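You operate a simulated robot arm through the tools that you are given. There is no shell and no other tool. Be economical: measure what you need, move in short steps, check, and stop when the job is done.

Carry out the task below with a simulated two-armed robot. There is one attempt and no reset: what you move stays moved.

JOB
Fold both edge guards down, hold the bundle and pull its strap to the yellow mark.
Fine: after that, push the bundle back till it is close to the batten.

It is judged by the outcome, as a careful person would: the job done as asked, and still so three seconds after it is handed in. It fails if anything else is knocked over, pushed out of place, dropped, spilled or broken. Flat cloth is picked up by pressing the open fingertips on it (5 to 10 N) and closing them slowly along it; thin cloth reads only 2 to 8 mm in the jaws.

ROBOT AND FRAMES
Two 7-joint arms with two-finger grippers on one trunk, on a base that drives. Base frame: it is fixed to the floor where the robot stands at the start and does not move with it; the origin is under the middle of the robot, x ahead of it, y to its left, z up; the surface under the hand at the start is at about z = 740. Units: mm, degrees, N and s.
The left shoulder is at the start at [25, 216, 1056], the right one opposite. With the tool pointing down near the work surface each hand reaches from about 200 to 760 mm from the robot's upright axis, wherever it stands, measured 20 degrees to its own side. Places, roughly: blue edge guard [500, 100, 800]; buckle on the bundle [500, 0, 800]; shelf before the batten [600, 0, 700]; tail of the buckle on the bundle [500, 0, 800]; yellow edge guard [500, -200, 800]. Payload 2.2 kg a hand.
The TCP of each hand is the grasp point between the finger pads, 19 mm short of the fingertips. In the tool frame z runs along the fingers and y along their closing line. Largest opening 116 mm; the body of the gripper starts 70 mm behind the TCP.
Orientation is told as [roll, pitch, yaw] about the base's x, y, z axes, in that order, counted from this pose: with the fingers straight down and closing along the base's y, the tool's x points along the base's -x, its y along +y and its z along -z.

CONTROLS
- The arms move only by the tool jog_arm. It takes "left_rows", "right_rows" or both (then of equal length, played together; a hand with none holds still); each is a list of rows, each a list of 6 numbers: the shift along the tool's x, y, z in mm, then the turn, a rotation vector about the tool's x, y, z in degrees. In form: [[dx, dy, dz, ax, ay, az], ...]. A call has 1 to 12 rows; each row shifts and turns the commanded pose from where the row before left it, along the tool's axes as they then stand. "left_jaw" and "right_jaw" are, for a hand that has rows, the opening in per cent of the stroke, from 0 (shut) to 100 (fully open), set as the call begins (left out, the last holds). Each row takes 0.2 s and may step no farther than 50 mm and 8.6 degrees from the row before; otherwise, or with a gripper value out of range, the whole call is refused. A pose out of reach is approached as far as the arm can. The call stops where the force on the tool passes 80 N (or 10 N more than at its start, if that is more) or the arm is blocked; 0.2 s more then pass. The fingers move at their own pace and stop on an object; they squeeze with about 40 N. The grip force told is the motor's: it shows also when the fingers shut on nothing. Time passes only in rows, and 0.2 s behind the last, so rows that do not move let the fingers close. The reply holds the time, the measured pose of the TCP, the force on the tool along the base axes, the opening and the grip force, in the units named above and with some noise, with the torque about the TCP (base axes, N m) and any sound that the robot's microphone picked up, and new pictures: "show" is both (left out), scene, wrist or none (wrist: the cameras of the hands that moved).
- Cameras (640 x 400 px; columns grow to the right, rows downward): "scene" is now at [131.1, -6.6, 1220.9]; the picture's right is [-0.07, -1.00, 0.00], its down [-0.61, 0.04, -0.79] and it looks along [0.79, -0.06, -0.61] (base axes); focal length 240 px, centre (320, 200). "left" rides on the left gripper at [69, 15, -97] in its tool frame; the picture's right is [-0.21, 0.98, 0.00], its down [-0.76, -0.17, -0.63] and it looks along [-0.62, -0.14, 0.77] (tool axes); focal length 251 px, centre (320, 200). "right" rides on the right gripper at [69, -15, -96] in its tool frame; the picture's right is [0.21, 0.98, 0.00], its down [-0.76, 0.17, -0.63] and it looks along [-0.62, 0.14, 0.77] (tool axes); focal length 251 px, centre (320, 200). There is no depth. A picture from a camera that has moved, and an enlarged one, comes with that camera's place and axes in the base frame and with its lens.
- move_column(by): slides the trunk up (or, below 0, down) by that many mm; the arms and the scene camera ride with it, the base frame stays. It gives what a move gives, with no picture.
- base_move(legs): drives the robot by 1 to 6 legs, each [ahead, left, turn to the left] in mm, mm and degrees, along the robot's own axes; the way and the turn of a leg run together, so that a leg with both is an arc; at most 1500 mm and 180 degrees a leg. The arms and the cameras ride along, it lands a little off, and it stops where it bumps. It gives what a move gives, and a new picture of the scene camera.
- head_to(pan, tilt): turns the head with the scene camera to pan (to the left, within 80 degrees either way) and tilt (down, from -29 to 69), counted from straight ahead of the robot. It gives what a move gives, and a new picture of the scene camera.
- inspect(camera, box): a new picture of the part [left, top, right, bottom] of that camera's present view, enlarged. It takes no simulated time.
- job_done(): hands the job in; it is judged then, once.

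Work in short steps. Places have to be worked out from the pictures, the camera data and where the tool is seen: move nearer, look again, correct. Check each grasp and each placing, and mend what went wrong. You have 120 turns and 260 pictures in all, those below and enlarged ones among them. Open the grippers and draw the arms clear of the work before you hand the job in, unless the task says otherwise; then end with one line.

The tools are called after "Request:" as a command line: name --argument value ..., lists and objects as JSON in quotes. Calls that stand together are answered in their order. jog_arm: Moves the arms, as the interface text tells. Its arguments: {"type":"object","properties":{"left_rows":{"type":"array","items":{"type":"array","items":{"type":"number"}}},"left_jaw":{"type":"number"},"right_rows":{"type":"array","items":{"type":"array","items":{"type":"number"}}},"right_jaw":{"type":"number"},"show":{"type":"string","enum":["both","scene","wrist","none"]}},"required":[]} The other tools are called the same way: move_column (by) slides the trunk up or down; base_move (legs) drives the base; head_to (pan, tilt) turns the head that bears the scene camera; inspect (camera, box) takes an enlarged picture of a part of a camera's view; job_done () hands the job in.

At the start:

```text
time_s: 0.0
left_position: [584.0, 209.6, 1080.8]
left_ee_rot: [0.0, 0.0, 0.0]
left_force: [0.3, 0.3, -0.3]
left_moment: [-0.01, -0.01, 0.0]
left_finger_gap: 115.6
left_grasp_force: 0.1
right_position: [568.0, -246.6, 1014.2]
right_ee_rot: [0.0, 0.0, 0.0]
right_force: [0.7, -0.5, -0.5]
right_moment: [0.0, 0.0, 0.0]
right_finger_gap: 116.2
right_grasp_force: 0.1
trunk travel left (down, up): [-200.0, 290.0]
robot x, y, heading: [1.1, 2.4, 0.2]
head pan, tilt: [-4.0, 37.5]
```

scene: 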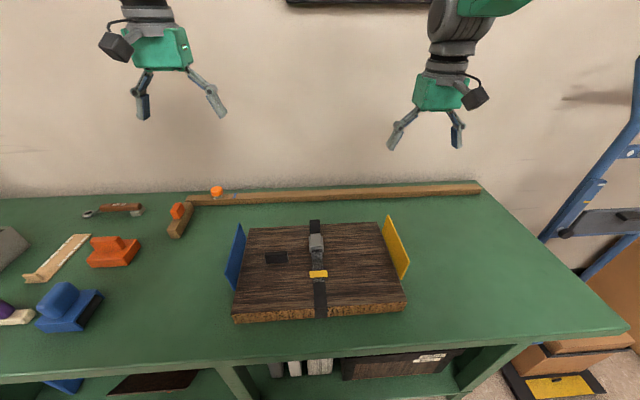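
right: 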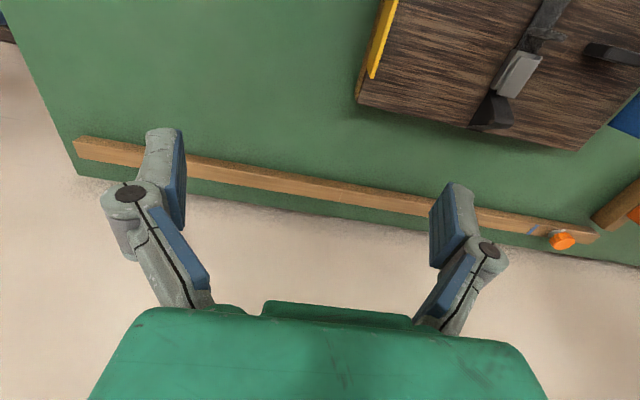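
left: 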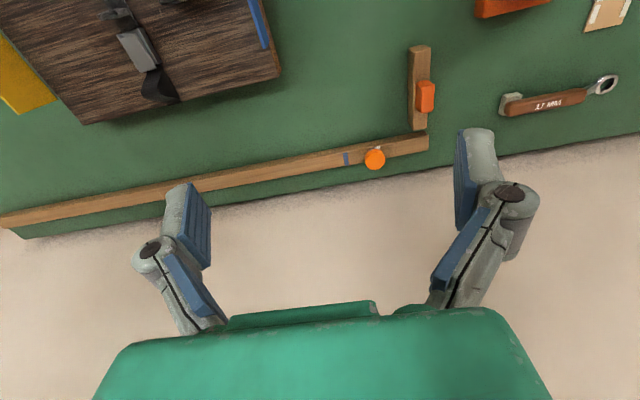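

I'll look closely at the bundle first.

Request:
inspect --camera "scene" --box '[210, 170, 430, 330]'

Request:
inspect --camera "right" --box '[340, 0, 640, 200]'

Request:
inspect --camera "left" --box '[0, 0, 300, 200]'

```text
2.50 times, centred on (320, 250) of scene
camera zoom: at [131.1, -6.6, 1220.9], right [-0.07, -1.0, 0.0], down [-0.61, 0.04, -0.79], along [0.79, -0.06, -0.61], focal length 601 px, centre (320, 75)
```

zoom: 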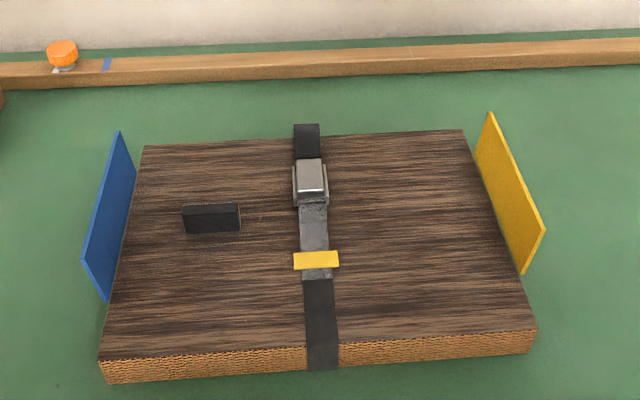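

```text
2.00 times, centred on (490, 100) of right
camera zoom: at [500.2, -264.2, 1111.7], right [-0.21, 0.98, 0.0], down [0.76, 0.17, 0.63], along [0.62, 0.14, -0.78], focal length 503 px, centre (-20, 400)
```

zoom: 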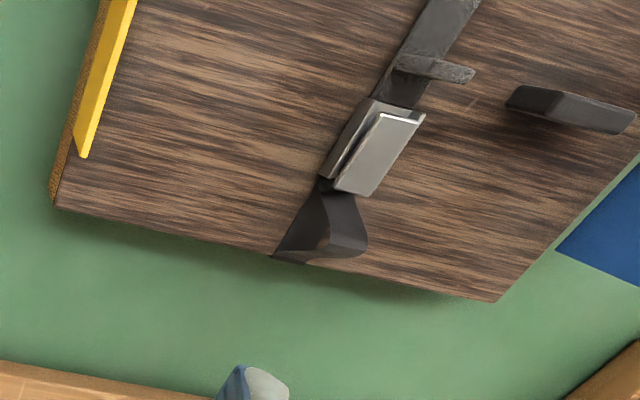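

```text
2.00 times, centred on (150, 100) of left
camera zoom: at [515.6, 224.0, 1176.6], right [0.21, 0.98, 0.0], down [0.76, -0.17, 0.63], along [0.62, -0.14, -0.77], focal length 503 px, centre (660, 400)
```

zoom: 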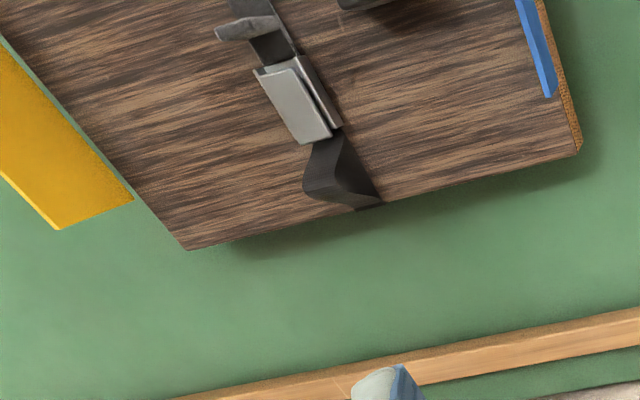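

The slab spans roughly x 368–598, y −195…142, with its top at about z 778; the batten front is near x 747. I'll bring both wrist cameras in for a closer look at the strap, tail and guards.

Request:
jog_arm --right_rows '[[32.6, 26.6, 12, 0, 0, 0], [32.6, 26.6, 12, 0, 0, 0], [32.6, 26.6, 12, 0, 0, 0], [32.6, 26.6, 12, 0, 0, 0], [32.6, 26.6, 12, 0, 0, 0], [32.6, 26.6, 12, 0, 0, 0], [32.6, 26.6, 12, 0, 0, 0]]' --left_rows '[[35, 3, 21, 0, 0, 0], [35, 3, 21, 0, 0, 0], [35, 3, 21, 0, 0, 0], [35, 3, 21, 0, 0, 0], [35, 3, 21, 0, 0, 0], [35, 3, 21, 0, 0, 0], [35, 3, 21, 0, 0, 0]]' --show "wrist"

```text
time_s: 1.6
left_position: [334.0, 233.8, 937.2]
left_ee_rot: [-0.1, -0.3, 0.0]
left_force: [0.1, -0.6, 0.5]
left_moment: [-0.02, -0.02, 0.02]
left_finger_gap: 116.2
left_grasp_force: 0.0
right_position: [334.5, -59.5, 930.3]
right_ee_rot: [-0.1, -0.2, 0.0]
right_force: [0.6, 0.5, 0.4]
right_moment: [-0.03, -0.01, 0.0]
right_finger_gap: 116.3
right_grasp_force: 0.1
trunk travel left (down, up): [-200.0, 290.0]
robot x, y, heading: [0.8, -0.9, -0.2]
head pan, tilt: [-4.0, 37.5]
camera right: at [265.8, -76.7, 1027.8], right [-0.21, 0.98, 0.0], down [0.75, 0.17, 0.63], along [0.62, 0.13, -0.77], focal length 251 px, centre (320, 200)
camera left: at [264.0, 248.5, 1031.5], right [0.21, 0.98, 0.0], down [0.75, -0.16, 0.64], along [0.62, -0.14, -0.77], focal length 251 px, centre (320, 200)
```

right: 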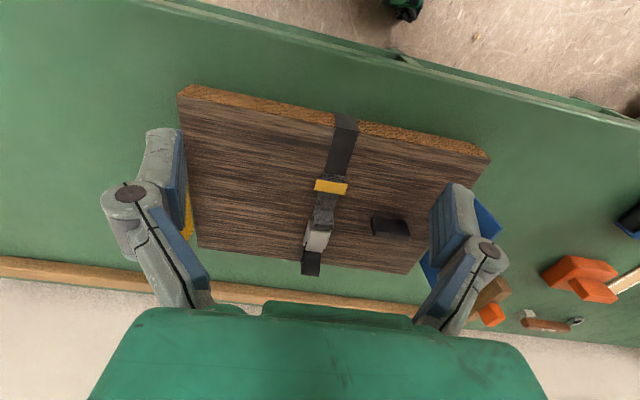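
left: 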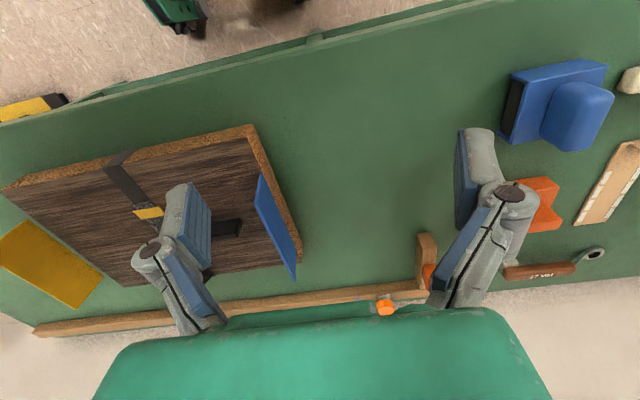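

Request:
inspect --camera "right" --box '[270, 110, 430, 285]'

Request:
inspect --camera "left" --box '[0, 110, 320, 330]'

```text
2.29 times, centred on (350, 198) of right
camera zoom: at [265.8, -76.7, 1027.8], right [-0.21, 0.98, 0.0], down [0.75, 0.17, 0.63], along [0.62, 0.13, -0.77], focal length 575 px, centre (251, 206)
```

zoom: 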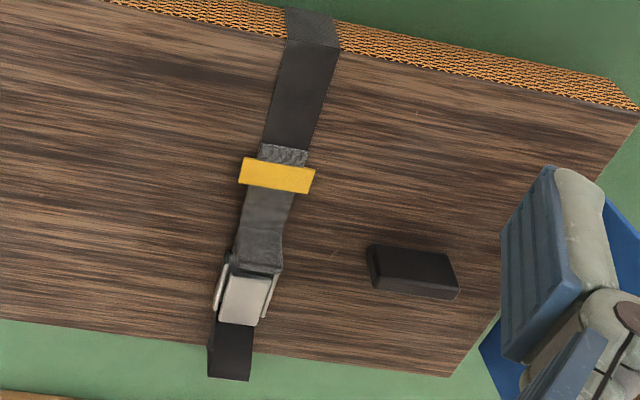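

```text
1.82 times, centred on (160, 220) of left
camera zoom: at [264.0, 248.5, 1031.5], right [0.21, 0.98, 0.0], down [0.75, -0.16, 0.64], along [0.62, -0.14, -0.77], focal length 457 px, centre (611, 164)
```

zoom: 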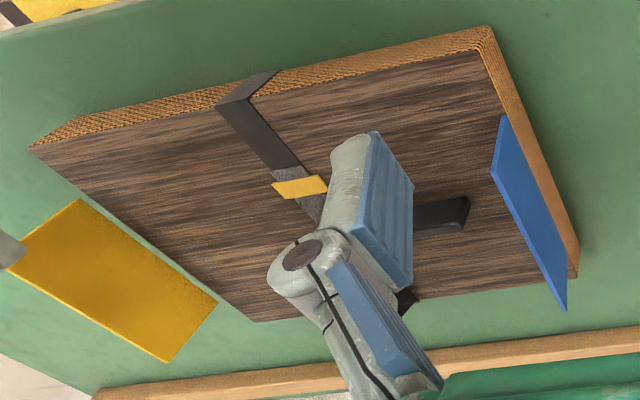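

Zooming harder on the tail and the buckle.

Request:
inspect --camera "right" --box '[290, 165, 370, 215]'

Request:
inspect --camera "right" --box '[280, 205, 376, 265]'

Request:
inspect --camera "left" --box '[230, 160, 326, 290]'

Request:
inspect --camera "scene" --box '[370, 205, 420, 320]'

```text
8.00 times, centred on (330, 190) of right
camera zoom: at [265.8, -76.7, 1027.8], right [-0.21, 0.98, 0.0], down [0.75, 0.17, 0.63], along [0.62, 0.13, -0.77], focal length 2012 px, centre (240, 280)
```

zoom: 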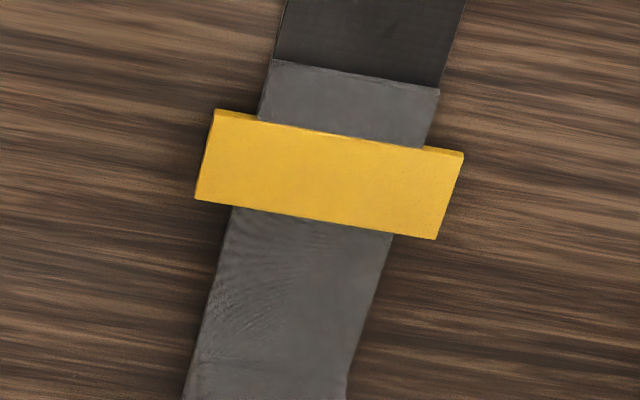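

```text
6.67 times, centred on (328, 235) of right
camera zoom: at [265.8, -76.7, 1027.8], right [-0.21, 0.98, 0.0], down [0.75, 0.17, 0.63], along [0.62, 0.13, -0.77], focal length 1676 px, centre (267, -33)
```

zoom: 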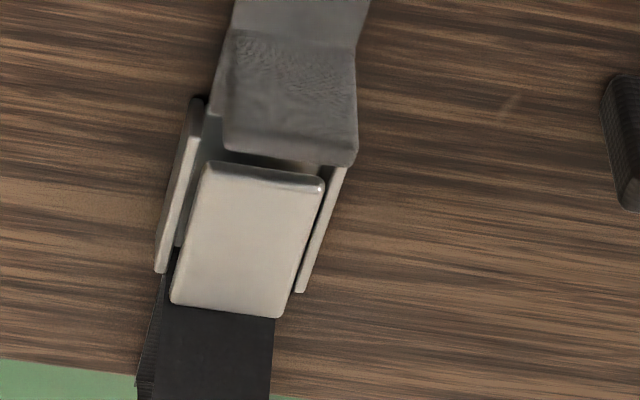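

```text
3.08 times, centred on (278, 225) of left
camera zoom: at [264.0, 248.5, 1031.5], right [0.21, 0.98, 0.0], down [0.75, -0.16, 0.64], along [0.62, -0.14, -0.77], focal length 774 px, centre (449, 123)
```

zoom: 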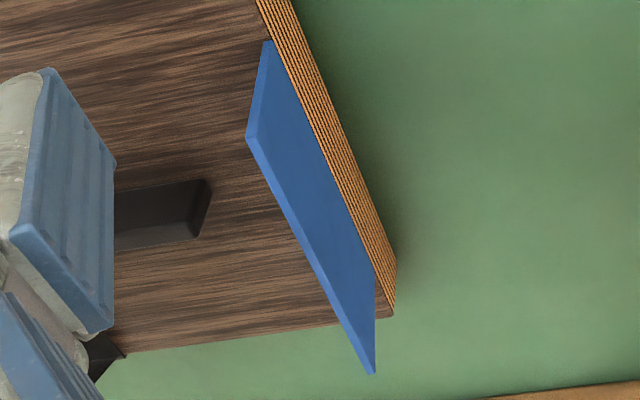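

```text
3.48 times, centred on (395, 262) of scene
camera zoom: at [127.2, -3.6, 1221.3], right [-0.07, -1.0, 0.0], down [-0.61, 0.04, -0.79], along [0.79, -0.06, -0.61], focal length 836 px, centre (59, -17)
```

zoom: 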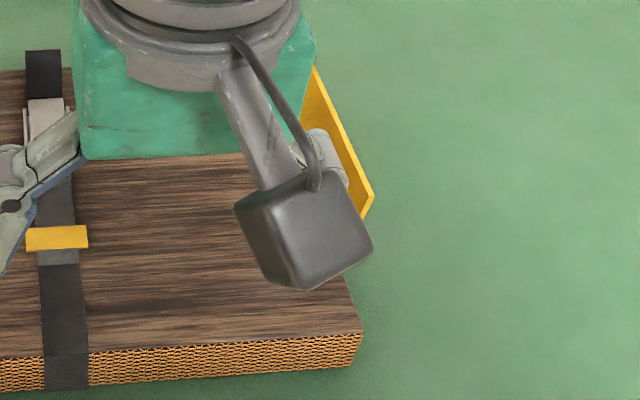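

The blue guard is hinged on the top edge (x 413–562, y≈143, about 58 high) and stands vertical; the yellow one mirrors it. I need to understand the yellow mark on the strap, so I turn the left hand for a side view and move the right one away.

Request:
jog_arm --left_rows '[[0, 0, 0, 0, 0, 8.18], [0, 0, 0, 0, 0, 8.18], [0, 0, 0, 0, 0, 8.18], [0, 0, 0, 0, 0, 8.18], [0, 0, 0, 0, 0, 8.18], [0, 0, 0, 0, 0, 8.18], [0, 0, 0, 0, 0, 8.18], [0, 0, 0, 0, 0, 8.18], [0, 0, 0, 0, 0, 8.18], [0, 0, 0, 0, 0, 8.18], [0, 0, 0, 0, 0, 8.2]]' --right_rows '[[0, -20, -3, 0, 0, 0], [0, -20, -3, 0, 0, 0], [0, -20, -3, 0, 0, 0], [0, -20, -3, 0, 0, 0], [0, -20, -3, 0, 0, 0], [0, -20, -3, 0, 0, 0], [0, -20, -3, 0, 0, 0], [0, -20, -3, 0, 0, 0], [0, -20, -3, 0, 0, 0], [0, -20, -3, 0, 0, 0], [0, -20, -3, 0, 0, 0]]' --show "none"

Request:
jog_arm --left_rows '[[-30, 20, 8, 0, 0, 0], [-30, 20, 8, 0, 0, 0], [-30, 20, 12, 0, 0, 0], [-35, 20, 15, 0, 0, 0], [-35, 20, 20, 0, 0, 0], [-30, 16, 20, 0, 0, 0]]' --show "both"

```text
time_s: 4.0
left_position: [336.1, 228.6, 936.3]
left_ee_rot: [0.2, 0.1, -90.1]
left_force: [0.3, -0.4, -1.0]
left_moment: [0.02, -0.03, -0.01]
left_finger_gap: 116.1
left_grasp_force: 0.1
right_position: [337.6, -284.0, 962.8]
right_ee_rot: [0.1, -0.2, 0.0]
right_force: [0.5, -0.3, -0.4]
right_moment: [-0.01, -0.03, -0.02]
right_finger_gap: 116.0
right_grasp_force: 0.1
trunk travel left (down, up): [-200.0, 290.0]
robot x, y, heading: [2.4, 2.2, -0.0]
head pan, tilt: [-4.0, 37.5]
```

```text
time_s: 5.4
left_position: [452.6, 38.7, 851.7]
left_ee_rot: [0.2, 0.2, -90.0]
left_force: [-0.3, -0.6, -0.3]
left_moment: [0.05, 0.02, -0.04]
left_finger_gap: 116.0
left_grasp_force: 0.1
right_position: [339.5, -283.0, 963.3]
right_ee_rot: [0.2, -0.2, 0.0]
right_force: [1.0, 0.5, -0.3]
right_moment: [0.0, 0.02, 0.02]
right_finger_gap: 116.0
right_grasp_force: 0.1
trunk travel left (down, up): [-200.0, 290.0]
robot x, y, heading: [-3.2, -1.1, -0.2]
head pan, tilt: [-4.0, 37.5]
camera scene: at [130.7, -10.0, 1220.8], right [-0.07, -1.0, 0.0], down [-0.61, 0.04, -0.79], along [0.79, -0.05, -0.61], focal length 240 px, centre (320, 200)
camera left: at [466.9, 106.9, 948.5], right [0.98, -0.21, 0.0], down [-0.17, -0.76, 0.63], along [-0.13, -0.62, -0.78], focal length 251 px, centre (320, 200)
```

scene: 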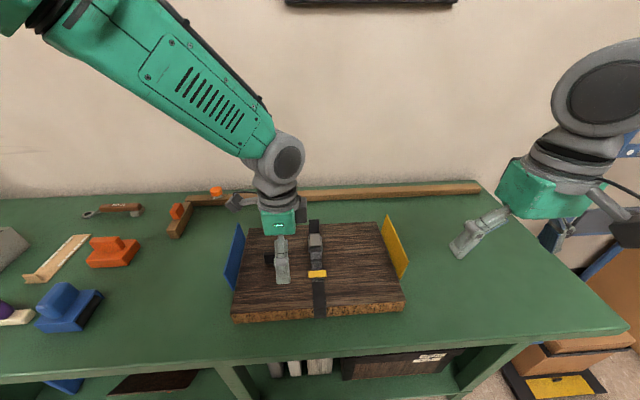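
left: 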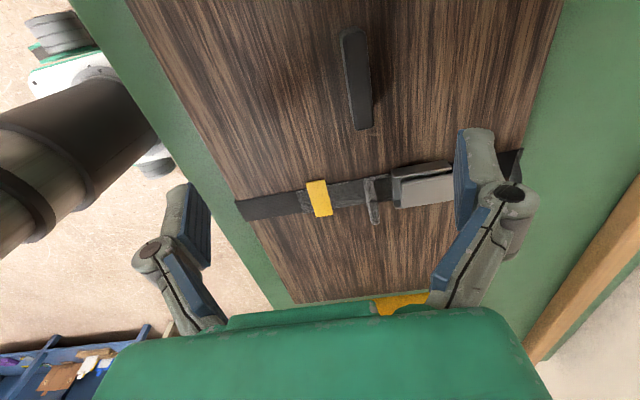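

Request:
inspect --camera "left" --box '[230, 120, 480, 276]'

Request:
inspect --camera "left" --box '[350, 140, 462, 230]'

```text
2.56 times, centred on (355, 198) of left
camera zoom: at [466.9, 106.9, 948.5], right [0.98, -0.21, 0.0], down [-0.17, -0.76, 0.63], along [-0.13, -0.62, -0.78], focal length 644 px, centre (230, 205)
```

zoom: 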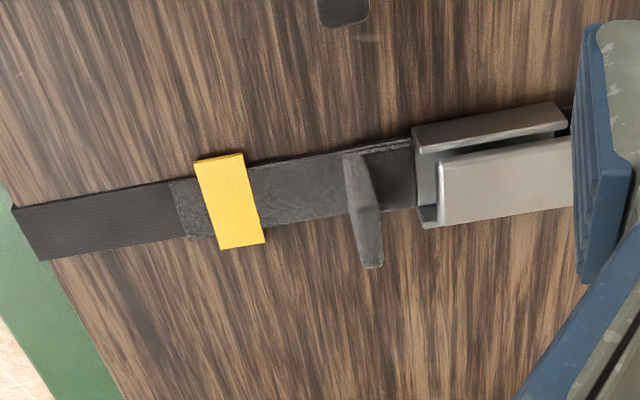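

```text
4.44 times, centred on (406, 185) of left
camera zoom: at [466.9, 106.9, 948.5], right [0.98, -0.21, 0.0], down [-0.17, -0.76, 0.63], along [-0.13, -0.62, -0.78], focal length 1118 px, centre (-62, 267)
```

zoom: 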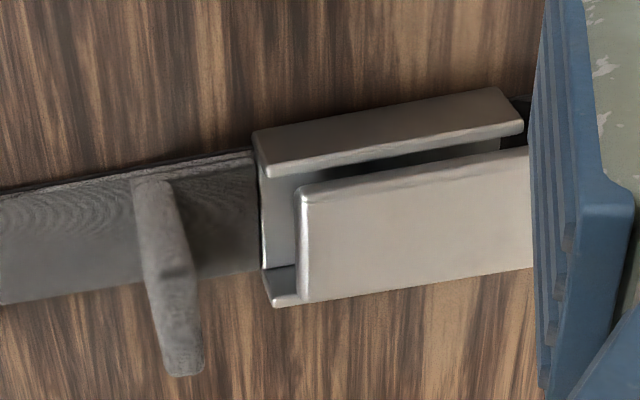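

The tab stands on the tail at x≈482 (z 781–815), the yellow mark lies at x≈432–447, and the black block (a handle, x 475–492, y 40–90, top about 812) can be gripped to hold the bundle. Next I back the left hand out to see the blue guard's hinge from outside.

Request:
jog_arm --left_rows '[[20, 0, -20, 0, 0, 0], [45, 0, -10, 0, 0, 0], [45, 5, 0, 0, 0, 0], [40, 5, 0, 0, 0, 0], [30, 5, 0, 0, 0, 0]]' --show "wrist"

```text
time_s: 6.6
left_position: [465.1, 220.5, 881.8]
left_ee_rot: [0.1, 0.0, -90.0]
left_force: [0.0, 1.0, -0.2]
left_moment: [-0.02, -0.04, 0.0]
left_finger_gap: 116.1
left_grasp_force: 0.0
right_position: [337.0, -281.0, 963.4]
right_ee_rot: [0.0, -0.1, 0.0]
right_force: [0.2, -0.3, -0.3]
right_moment: [-0.01, 0.03, -0.02]
right_finger_gap: 116.1
right_grasp_force: 0.1
trunk travel left (down, up): [-200.0, 290.0]
robot x, y, heading: [1.5, -0.0, -0.0]
head pan, tilt: [-4.0, 37.5]
camera left: at [482.0, 289.6, 977.3], right [0.98, -0.21, 0.0], down [-0.17, -0.76, 0.63], along [-0.13, -0.62, -0.78], focal length 251 px, centre (320, 200)
```

left: 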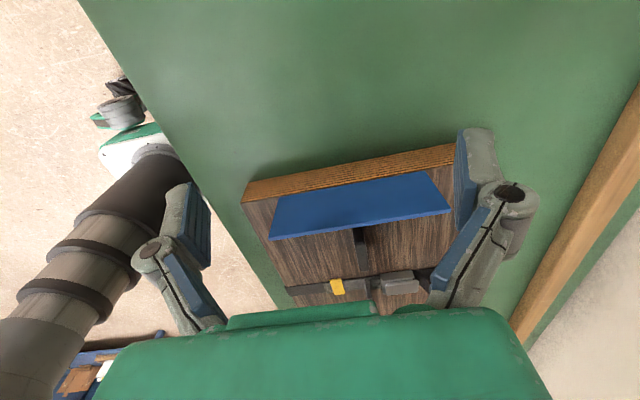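

Request:
inspect --camera "left" --box '[235, 140, 460, 290]'

```text
2.67 times, centred on (348, 215) of left
camera zoom: at [482.0, 289.6, 977.3], right [0.98, -0.21, 0.0], down [-0.17, -0.76, 0.63], along [-0.13, -0.62, -0.78], focal length 670 px, centre (247, 160)
```

zoom: 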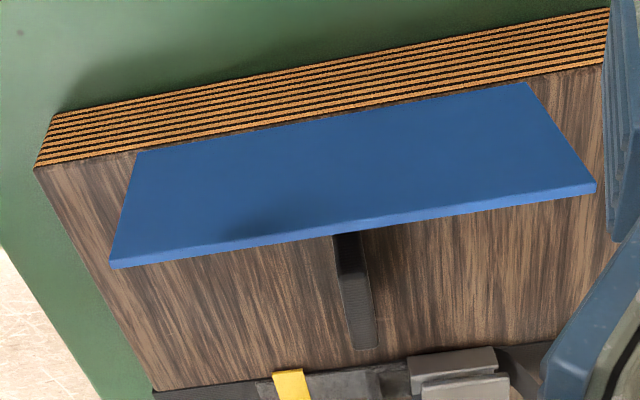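

The guards are hinged at the top edges and lean slightly outward, so they fold inward. I'll start with the yellow one: close the right fingers and bring them just outside it.

Request:
jog_arm --right_rows '[[-38, 4, 0, 0, 0, 0], [-38, 4, 0, 0, 0, 0], [-38, 4, 0, 0, 0, 0], [-39, 4, 0, 0, 0, 0], [0, 0, 31, 0, 0, 0], [0, 0, 31, 0, 0, 0], [0, 0, 31, 0, 0, 0], [0, 0, 31, 0, 0, 0]]' --right_jaw 0

```text
time_s: 8.4
left_position: [467.2, 220.9, 881.0]
left_ee_rot: [0.0, 0.0, -90.0]
left_force: [0.5, 0.3, -0.3]
left_moment: [0.0, -0.02, -0.01]
left_finger_gap: 116.1
left_grasp_force: 0.1
right_position: [493.1, -266.0, 837.3]
right_ee_rot: [-0.1, 0.0, -0.1]
right_force: [0.4, 0.4, 1.3]
right_moment: [-0.02, 0.03, 0.03]
right_finger_gap: 0.1
right_grasp_force: 27.7
trunk travel left (down, up): [-200.0, 290.0]
robot x, y, heading: [-1.1, 0.6, -0.2]
head pan, tilt: [-4.0, 37.5]
camera scene: at [131.8, -6.7, 1220.8], right [-0.07, -1.0, 0.0], down [-0.61, 0.04, -0.79], along [0.79, -0.06, -0.61], focal length 240 px, centre (320, 200)
camera right: at [423.6, -282.9, 935.0], right [-0.21, 0.98, 0.0], down [0.76, 0.17, 0.63], along [0.62, 0.14, -0.77], focal length 251 px, centre (320, 200)
```

scene: 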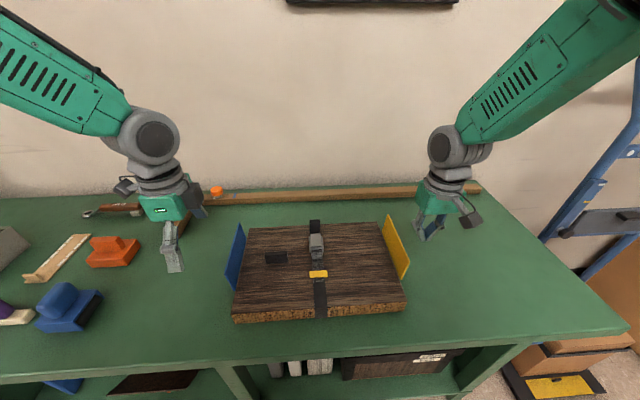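
right: 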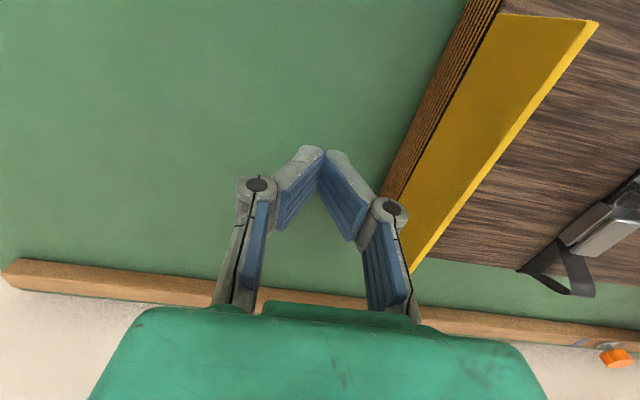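

Positioned outside the plate; I begin pushing the top inward along the hinge arc.

Request:
jog_arm --right_rows '[[0, 25, -3, 0, 0, 0], [0, 25, -3, 0, 0, 0], [0, 13, 2, 0, 0, 0], [0, 13, 4, 0, 0, 0], [0, 8, 5, 0, 0, 0], [0, 6, 6, 0, 0, 0]]'

```text
time_s: 9.8
left_position: [467.4, 221.3, 881.3]
left_ee_rot: [0.1, 0.0, -90.1]
left_force: [0.5, 0.2, 1.1]
left_moment: [0.02, -0.02, -0.02]
left_finger_gap: 116.0
left_grasp_force: 0.1
right_position: [489.7, -173.2, 829.6]
right_ee_rot: [0.0, 0.0, 0.0]
right_force: [-0.5, 0.1, -0.1]
right_moment: [-0.04, -0.06, 0.0]
right_finger_gap: 0.0
right_grasp_force: 28.9
trunk travel left (down, up): [-200.0, 290.0]
robot x, y, heading: [0.6, -1.5, 0.2]
head pan, tilt: [-4.0, 37.5]
camera scene: at [130.9, -5.6, 1220.9], right [-0.07, -1.0, 0.0], down [-0.61, 0.04, -0.79], along [0.79, -0.06, -0.61], focal length 240 px, centre (320, 200)
camera right: at [421.1, -191.0, 927.5], right [-0.21, 0.98, 0.0], down [0.76, 0.17, 0.63], along [0.62, 0.14, -0.77], focal length 251 px, centre (320, 200)
```

scene: 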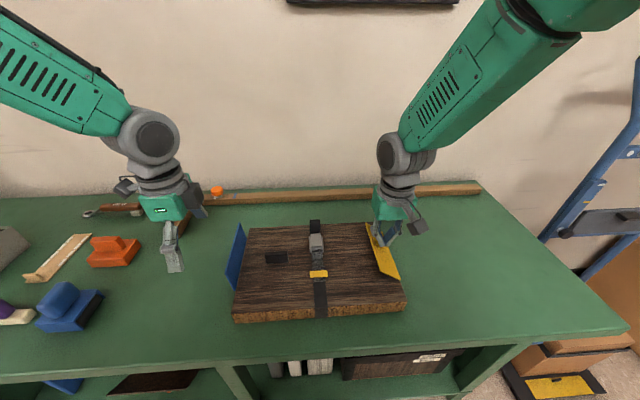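
right: 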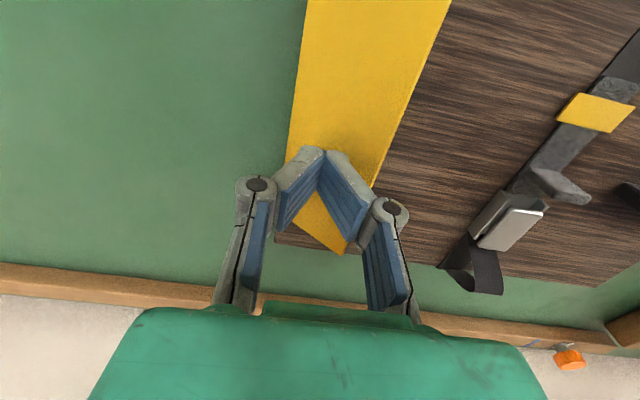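

Inward folding works with almost no force. I continue down the arc and press lightly.

Request:
jog_arm --right_rows '[[0, 5, 7, 0, 0, 0], [0, 3, 7, 0, 0, 0], [0, 2, 6, 0, 0, 0], [0, 1, 5, 0, 0, 0], [0, 0, 4, 0, 0, 0], [0, 0, 2, 0, 0, 0], [0, 0, 0, 0, 0, 0]]'

```text
time_s: 11.4
left_position: [465.5, 222.0, 883.8]
left_ee_rot: [0.3, -0.1, -89.9]
left_force: [-0.5, -0.9, -0.7]
left_moment: [0.02, 0.02, -0.03]
left_finger_gap: 116.2
left_grasp_force: 0.2
right_position: [489.4, -163.0, 802.4]
right_ee_rot: [0.0, -0.6, -0.1]
right_force: [0.8, -5.3, 45.4]
right_moment: [-0.11, 0.18, 0.0]
right_finger_gap: 6.1
right_grasp_force: 27.7
trunk travel left (down, up): [-200.0, 290.0]
robot x, y, heading: [3.4, 1.9, -0.0]
head pan, tilt: [-4.0, 37.5]
camera scene: at [125.3, -5.1, 1222.1], right [-0.07, -1.0, 0.0], down [-0.61, 0.04, -0.79], along [0.79, -0.06, -0.61], focal length 240 px, centre (320, 200)
camera right: at [421.0, -180.3, 899.7], right [-0.21, 0.98, 0.0], down [0.75, 0.17, 0.64], along [0.63, 0.13, -0.77], focal length 251 px, centre (320, 200)
```

scene: 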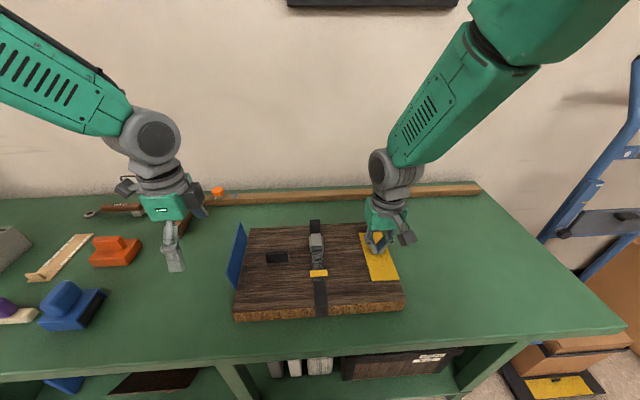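
right: 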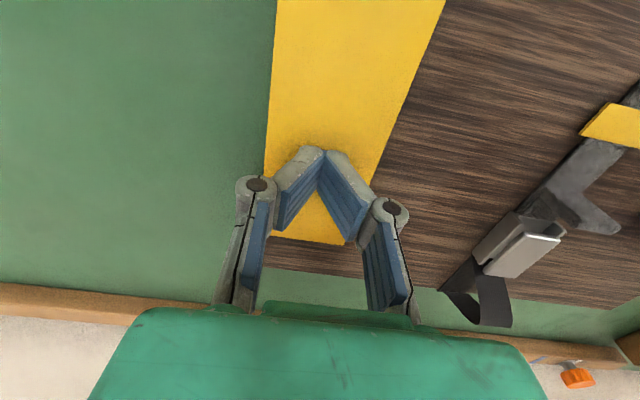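

The yellow guard lies flat. I lift off to see that it stays.

Request:
jog_arm --right_rows '[[0, 0, -10, 0, 0, 0], [0, -10, -30, 0, 0, 0], [0, -20, -40, 0, 0, 0], [0, -30, -30, 0, 0, 0], [0, -30, 0, 0, 0, 0]]' --show "wrist"

Request:
inspect --camera "scene" --box '[210, 190, 430, 330]'

```text
time_s: 12.6
left_position: [467.7, 219.4, 881.5]
left_ee_rot: [0.1, 0.1, -89.9]
left_force: [-1.7, -0.4, -0.5]
left_moment: [0.02, 0.0, 0.02]
left_finger_gap: 116.0
left_grasp_force: 0.0
right_position: [489.9, -256.4, 907.7]
right_ee_rot: [0.0, 0.0, 0.0]
right_force: [1.0, -0.3, -1.3]
right_moment: [0.05, 0.05, 0.01]
right_finger_gap: 0.1
right_grasp_force: 28.9
trunk travel left (down, up): [-200.0, 290.0]
robot x, y, heading: [0.4, -2.8, -0.0]
head pan, tilt: [-4.0, 37.5]
camera right: at [421.0, -274.0, 1006.4], right [-0.22, 0.98, 0.0], down [0.76, 0.17, 0.63], along [0.62, 0.14, -0.77], focal length 251 px, centre (320, 200)
```

right: 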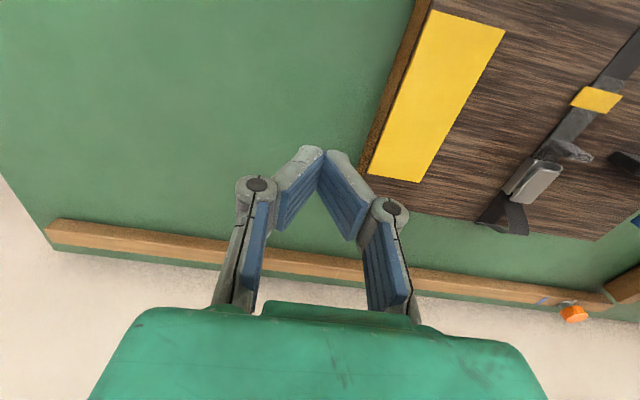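

```text
2.86 times, centred on (320, 260) of scene
camera zoom: at [130.9, -8.2, 1220.8], right [-0.07, -1.0, 0.0], down [-0.61, 0.04, -0.79], along [0.79, -0.05, -0.61], focal length 687 px, centre (320, 29)
```

zoom: 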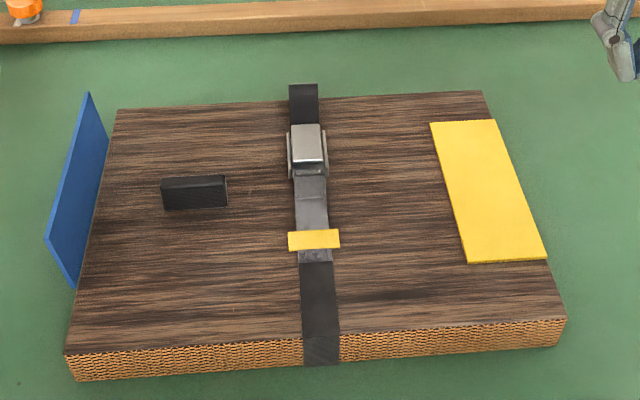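

Yellow stays flat. Now the blue one with the closed left fingers: the black block's end sits near where the plate's edge will land, so I go gently and watch.

Request:
jog_arm --left_rows '[[0, 0, 0, 0, 0, 0], [-10, -10, 20, 0, 0, 0], [-20, -10, 17, 0, 0, 0], [-15, 0, 0, 0, 0, 0], [-15, 0, 0, 0, 0, 0], [-13, 0, 2, 0, 0, 0], [-13, 0, 5, 0, 0, 0], [-9, 0, 6, 0, 0, 0], [-6, 0, 7, 0, 0, 0]]' --left_jaw 0

```text
time_s: 14.6
left_position: [449.8, 120.0, 825.2]
left_ee_rot: [0.3, 0.0, -89.7]
left_force: [-0.7, 0.1, -0.7]
left_moment: [0.02, 0.01, 0.0]
left_finger_gap: 0.1
left_grasp_force: 28.4
right_position: [489.9, -255.5, 909.2]
right_ee_rot: [0.0, -0.1, 0.0]
right_force: [-0.2, 0.3, -0.2]
right_moment: [0.0, -0.01, 0.01]
right_finger_gap: 0.0
right_grasp_force: 28.8
trunk travel left (down, up): [-200.0, 290.0]
robot x, y, heading: [-0.6, 0.2, 0.1]
head pan, tilt: [-4.0, 37.5]
camera scene: at [130.8, -7.4, 1220.9], right [-0.07, -1.0, 0.0], down [-0.61, 0.04, -0.79], along [0.79, -0.05, -0.61], focal length 240 px, centre (320, 200)
camera left: at [463.4, 186.6, 920.6], right [0.98, -0.21, 0.0], down [-0.17, -0.76, 0.63], along [-0.13, -0.62, -0.78], focal length 251 px, centre (320, 200)
```

scene: 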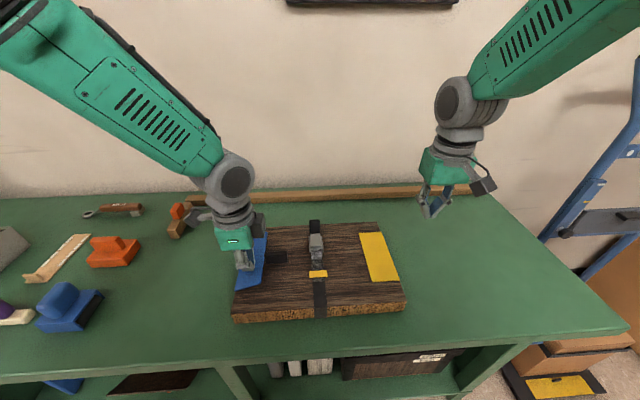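
left: 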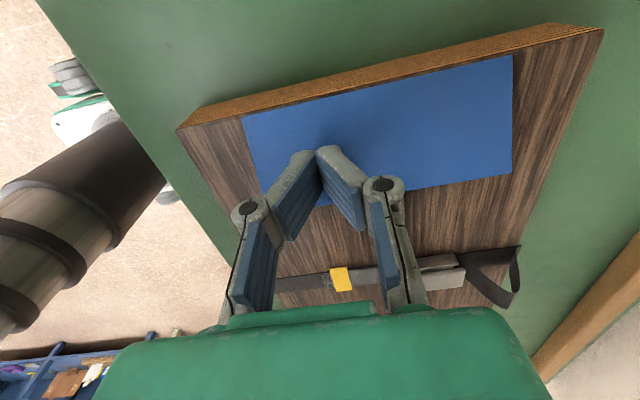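

Continuing down in small steps, watching the vertical force.

Request:
jog_arm --left_rows '[[-5, 0, 6, 0, 0, 0], [-3, 0, 6, 0, 0, 0], [-1, 0, 4, 0, 0, 0], [0, 0, 3, 0, 0, 0]]'

```text
time_s: 15.6
left_position: [448.7, 110.3, 804.9]
left_ee_rot: [0.2, 0.1, -90.0]
left_force: [-0.6, -0.1, -0.4]
left_moment: [0.02, 0.0, 0.01]
left_finger_gap: 0.0
left_grasp_force: 28.4
right_position: [489.8, -256.6, 909.1]
right_ee_rot: [-0.1, 0.0, 0.1]
right_force: [-0.3, -0.5, 0.0]
right_moment: [0.01, -0.04, 0.02]
right_finger_gap: 0.1
right_grasp_force: 28.4
trunk travel left (down, up): [-200.0, 290.0]
robot x, y, heading: [0.9, -3.5, -0.2]
head pan, tilt: [-4.0, 37.5]
camera scene: at [130.7, -7.4, 1220.9], right [-0.07, -1.0, 0.0], down [-0.61, 0.04, -0.79], along [0.79, -0.05, -0.61], focal length 240 px, centre (320, 200)
camera left: at [463.3, 178.5, 902.2], right [0.98, -0.21, 0.0], down [-0.17, -0.76, 0.63], along [-0.13, -0.62, -0.78], focal length 251 px, centre (320, 200)
```

scene: 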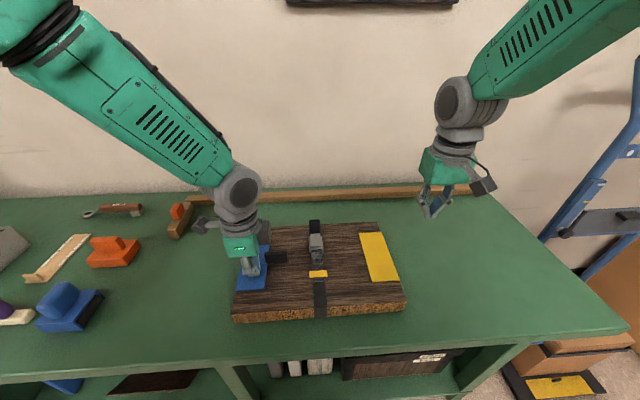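
left: 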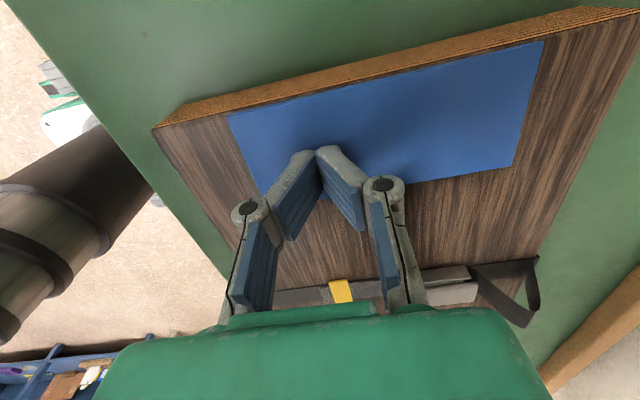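

No resistance yet, plate almost flat. A little further, then lift off and check.

Request:
jog_arm --left_rows '[[0, 0, 2, 0, 0, 0], [0, 0, 1.5, 0, 0, 0], [0, 0, 0, 0, 0, 0]]' --show "none"

Request:
jog_arm --left_rows '[[0, 0, -10, 0, 0, 0], [10, 0, -30, 0, 0, 0], [30, 0, -30, 0, 0, 0], [40, 0, -20, 0, 0, 0], [40, 0, 0, 0, 0, 0]]' --show "wrist"

Request:
inspect --camera "scene" --box '[210, 190, 430, 330]'

```text
time_s: 16.4
left_position: [449.7, 109.0, 803.2]
left_ee_rot: [0.3, 0.1, -90.0]
left_force: [0.4, -0.1, 1.7]
left_moment: [-0.01, -0.03, 0.02]
left_finger_gap: 5.9
left_grasp_force: 28.4
right_position: [488.9, -255.7, 908.4]
right_ee_rot: [0.1, -0.2, 0.0]
right_force: [-1.3, 0.1, 0.0]
right_moment: [-0.04, -0.01, -0.03]
right_finger_gap: 0.2
right_grasp_force: 28.3
trunk travel left (down, up): [-200.0, 290.0]
robot x, y, heading: [0.7, 1.2, -0.2]
head pan, tilt: [-4.0, 37.5]
```

```text
time_s: 17.6
left_position: [447.9, 234.1, 890.8]
left_ee_rot: [0.2, -0.1, -90.0]
left_force: [-0.5, 0.3, 0.1]
left_moment: [-0.01, 0.0, 0.02]
left_finger_gap: 0.2
left_grasp_force: 28.6
right_position: [489.3, -253.3, 910.0]
right_ee_rot: [-0.1, -0.1, 0.0]
right_force: [0.2, 0.6, -0.4]
right_moment: [-0.01, -0.02, 0.0]
right_finger_gap: 0.0
right_grasp_force: 28.6
trunk travel left (down, up): [-200.0, 290.0]
robot x, y, heading: [-1.0, 2.1, -0.3]
head pan, tilt: [-4.0, 37.5]
camera left: at [463.0, 301.8, 986.2], right [0.98, -0.21, 0.0], down [-0.17, -0.76, 0.63], along [-0.13, -0.62, -0.77], focal length 251 px, centre (320, 200)
```

left: 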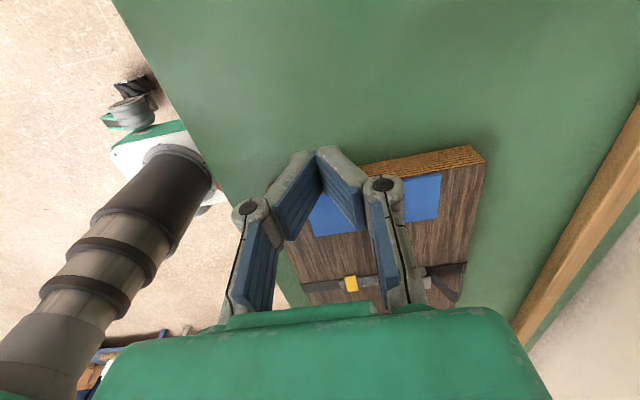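

```text
2.86 times, centred on (320, 260) of scene
camera zoom: at [130.5, -3.8, 1220.9], right [-0.07, -1.0, 0.0], down [-0.61, 0.04, -0.79], along [0.79, -0.06, -0.61], focal length 687 px, centre (320, 29)
```

zoom: 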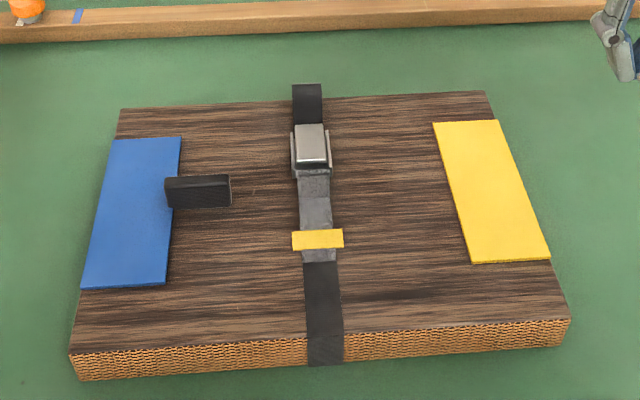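

Both guards are flat and staying. Next I open the left hand and bring it above the block, while the right hand turns so that it closes along x.

Request:
jog_arm --left_rows '[[-41, 8, 0, 0, 0, 0], [-41, 8, 0, 0, 0, 0], [-42, 8, 5, 0, 0, 0], [-42, 6, 16, 0, 0, 0], [0, 0, 0, 0, 0, 0], [0, 0, 0, 0, 0, 0], [0, 0, 0, 0, 0, 0], [0, 0, 0, 0, 0, 0], [0, 0, 0, 0, 0, 0], [0, 0, 0, 0, 0, 0], [0, 0, 0, 0, 0, 0]]' --left_jaw 60 --right_rows '[[0, 0, 0, 0, 0, -8.18], [0, 0, 0, 0, 0, -8.18], [0, 0, 0, 0, 0, -8.18], [0, 0, 0, 0, 0, -8.18], [0, 0, 0, 0, 0, -8.18], [0, 0, 0, 0, 0, -8.18], [0, 0, 0, 0, 0, -8.18], [0, 0, 0, 0, 0, -8.18], [0, 0, 0, 0, 0, -8.18], [0, 0, 0, 0, 0, -8.18], [0, 0, 0, 0, 0, -8.2]]' --right_jaw 24

```text
time_s: 20.0
left_position: [476.5, 63.1, 871.5]
left_ee_rot: [0.2, 0.1, -90.0]
left_force: [0.0, 0.6, 0.6]
left_moment: [0.02, 0.02, 0.0]
left_finger_gap: 69.6
left_grasp_force: 0.0
right_position: [489.4, -255.4, 907.5]
right_ee_rot: [-0.1, -0.1, 90.2]
right_force: [-0.3, 0.1, -0.1]
right_moment: [-0.02, 0.0, 0.0]
right_finger_gap: 27.9
right_grasp_force: 0.0
trunk travel left (down, up): [-200.0, 290.0]
robot x, y, heading: [0.2, 3.3, 0.0]
head pan, tilt: [-4.0, 37.5]
camera scene: at [130.8, -8.2, 1220.9], right [-0.07, -1.0, 0.0], down [-0.61, 0.04, -0.79], along [0.79, -0.05, -0.61], focal length 240 px, centre (320, 200)
camera right: at [505.6, -325.9, 1005.7], right [-0.98, -0.22, 0.0], down [-0.17, 0.76, 0.63], along [-0.14, 0.62, -0.77], focal length 251 px, centre (320, 200)
camera left: at [491.1, 131.7, 966.7], right [0.98, -0.21, 0.0], down [-0.17, -0.76, 0.63], along [-0.13, -0.62, -0.78], focal length 251 px, centre (320, 200)
```

scene: 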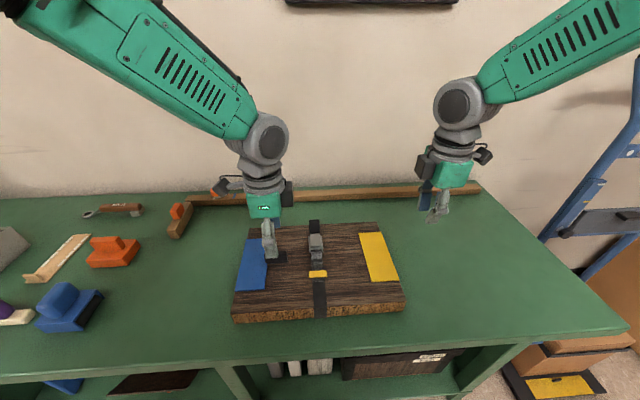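
right: 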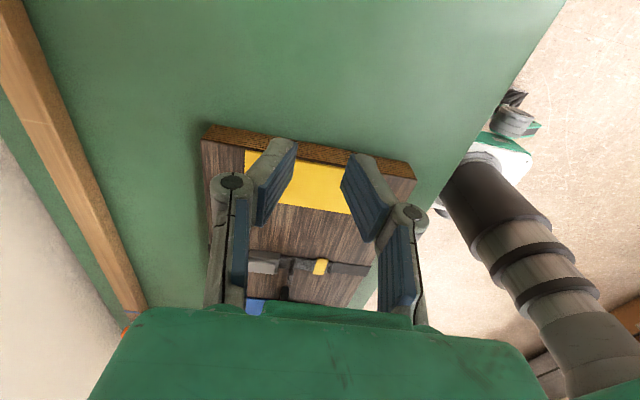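
left: 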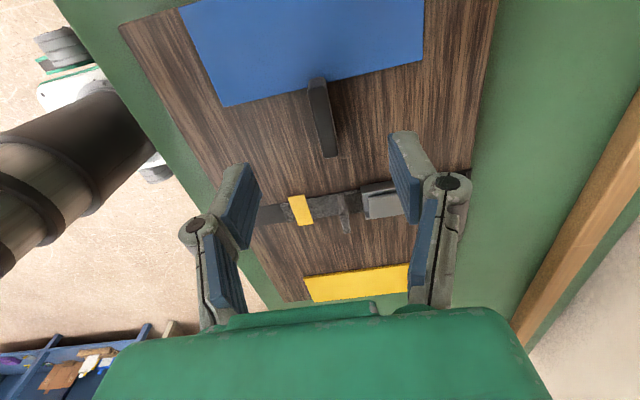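

The block centre is about (480, 66); I lower the open left fingers around it.

Request:
jog_arm --left_rows '[[1, 3, 22, 0, 0, 0], [0, 0, 22, 0, 0, 0], [0, 0, 15, 0, 0, 0], [0, 0, 8, 0, 0, 0]]'

```text
time_s: 21.0
left_position: [481.5, 65.2, 804.2]
left_ee_rot: [0.2, 0.1, -90.0]
left_force: [0.2, -0.6, -0.7]
left_moment: [0.02, -0.01, 0.02]
left_finger_gap: 69.5
left_grasp_force: 0.1
right_position: [489.9, -254.2, 908.1]
right_ee_rot: [0.0, -0.2, 89.9]
right_force: [-1.0, 1.0, -0.3]
right_moment: [-0.01, -0.01, 0.01]
right_finger_gap: 27.7
right_grasp_force: 0.1
trunk travel left (down, up): [-200.0, 290.0]
robot x, y, heading: [0.6, -4.0, -0.2]
head pan, tilt: [-4.0, 37.5]
camera scene: at [130.9, -8.2, 1220.9], right [-0.07, -1.0, 0.0], down [-0.61, 0.04, -0.79], along [0.79, -0.05, -0.61], focal length 240 px, centre (320, 200)
camera left: at [495.7, 133.0, 900.2], right [0.98, -0.21, 0.0], down [-0.17, -0.76, 0.63], along [-0.13, -0.62, -0.78], focal length 251 px, centre (320, 200)
```

scene: 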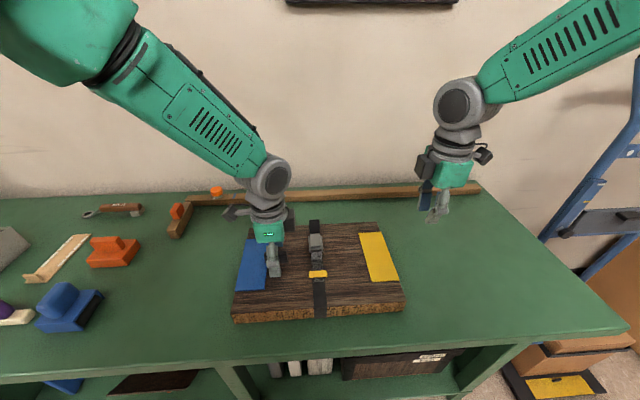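
left: 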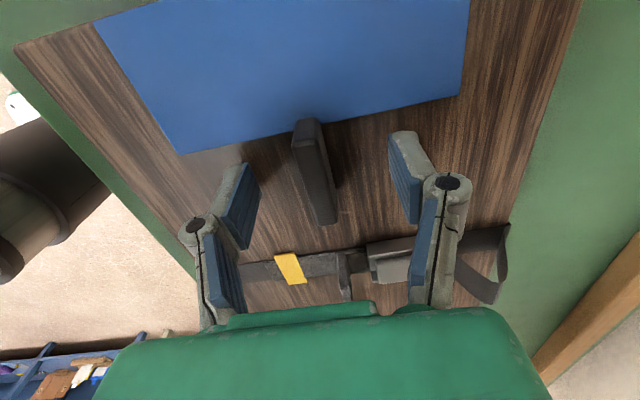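

Well placed; close on the block.

Request:
jog_arm --left_rows '[[0, 0, 0, 0, 0, 0], [0, 0, 0, 0, 0, 0], [0, 0, 0, 0, 0, 0]]' --left_jaw 0 --right_rows '[[-40, 0, 0, 0, 0, 0], [-45, 0, 5, 0, 0, 0], [-45, 4, 10, 0, 0, 0]]'

```text
time_s: 21.8
left_position: [481.1, 65.8, 803.9]
left_ee_rot: [0.2, 0.0, -90.1]
left_force: [0.6, -1.3, 2.3]
left_moment: [0.78, 0.03, 0.02]
left_finger_gap: 13.1
left_grasp_force: 39.7
right_position: [486.6, -123.1, 895.0]
right_ee_rot: [-0.2, 0.0, 89.9]
right_force: [-0.4, -0.3, 0.8]
right_moment: [-0.03, 0.04, -0.01]
right_finger_gap: 28.0
right_grasp_force: 0.1
trunk travel left (down, up): [-200.0, 290.0]
robot x, y, heading: [2.0, -0.2, 0.2]
head pan, tilt: [-4.0, 37.5]
camera scene: at [130.6, -5.5, 1221.0], right [-0.07, -1.0, 0.0], down [-0.61, 0.04, -0.79], along [0.79, -0.06, -0.61], focal length 240 px, centre (320, 200)
camera right: at [502.4, -194.0, 992.4], right [-0.98, -0.21, 0.0], down [-0.17, 0.76, 0.63], along [-0.13, 0.62, -0.78], focal length 251 px, centre (320, 200)
camera left: at [495.7, 134.5, 900.5], right [0.98, -0.21, 0.0], down [-0.17, -0.76, 0.63], along [-0.13, -0.62, -0.78], focal length 251 px, centre (320, 200)
```

scene: 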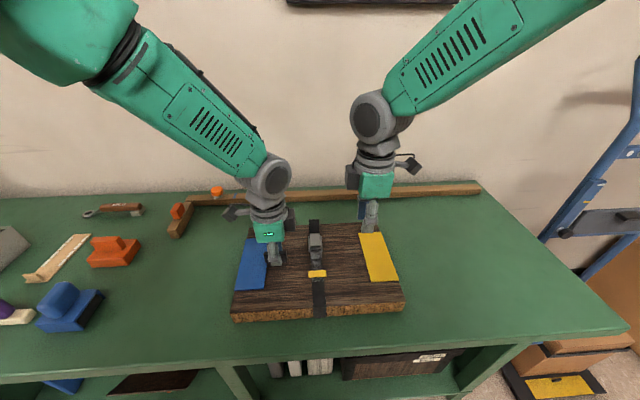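
right: 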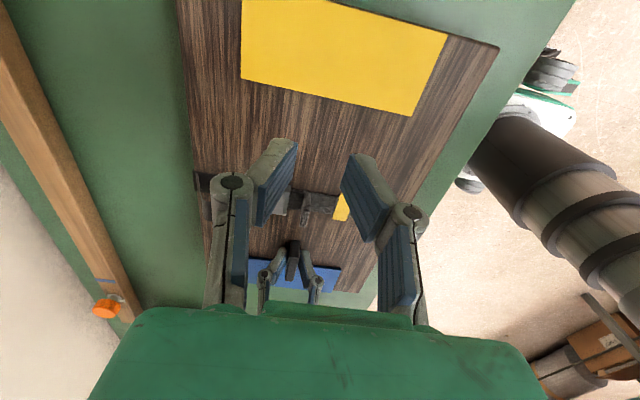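
left: 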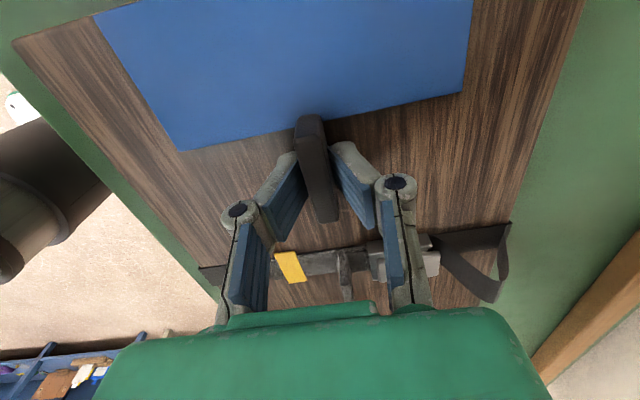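

The block is held (13 mm, 40 N). Now I locate the tab precisely with both wrist cameras.

Request:
inspect --camera "right" --box '[260, 170, 370, 240]'

Request:
inspect --camera "left" --box '[270, 225, 400, 310]'

```text
5.71 times, centred on (315, 205) of right
camera zoom: at [502.4, -194.0, 992.4], right [-0.98, -0.21, 0.0], down [-0.17, 0.76, 0.63], along [-0.13, 0.62, -0.78], focal length 1437 px, centre (349, 171)
```

zoom: 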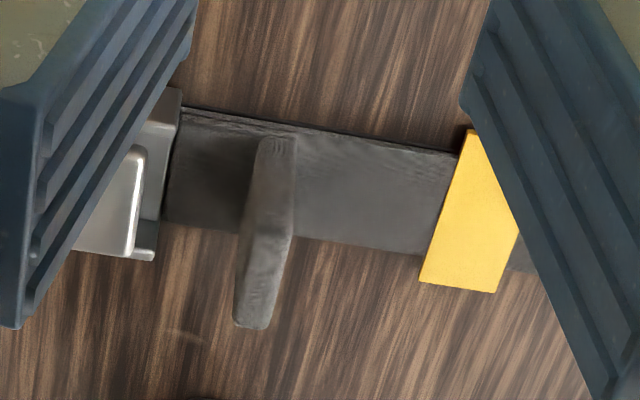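

```text
4.71 times, centred on (335, 268) of left
camera zoom: at [495.7, 134.5, 900.5], right [0.98, -0.21, 0.0], down [-0.17, -0.76, 0.63], along [-0.13, -0.62, -0.78], focal length 1183 px, centre (249, -118)
```

zoom: 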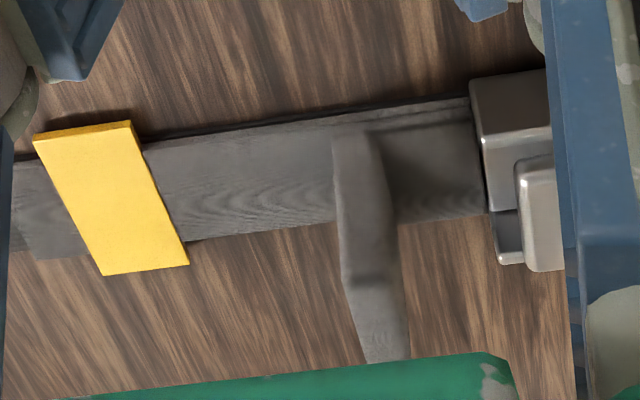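

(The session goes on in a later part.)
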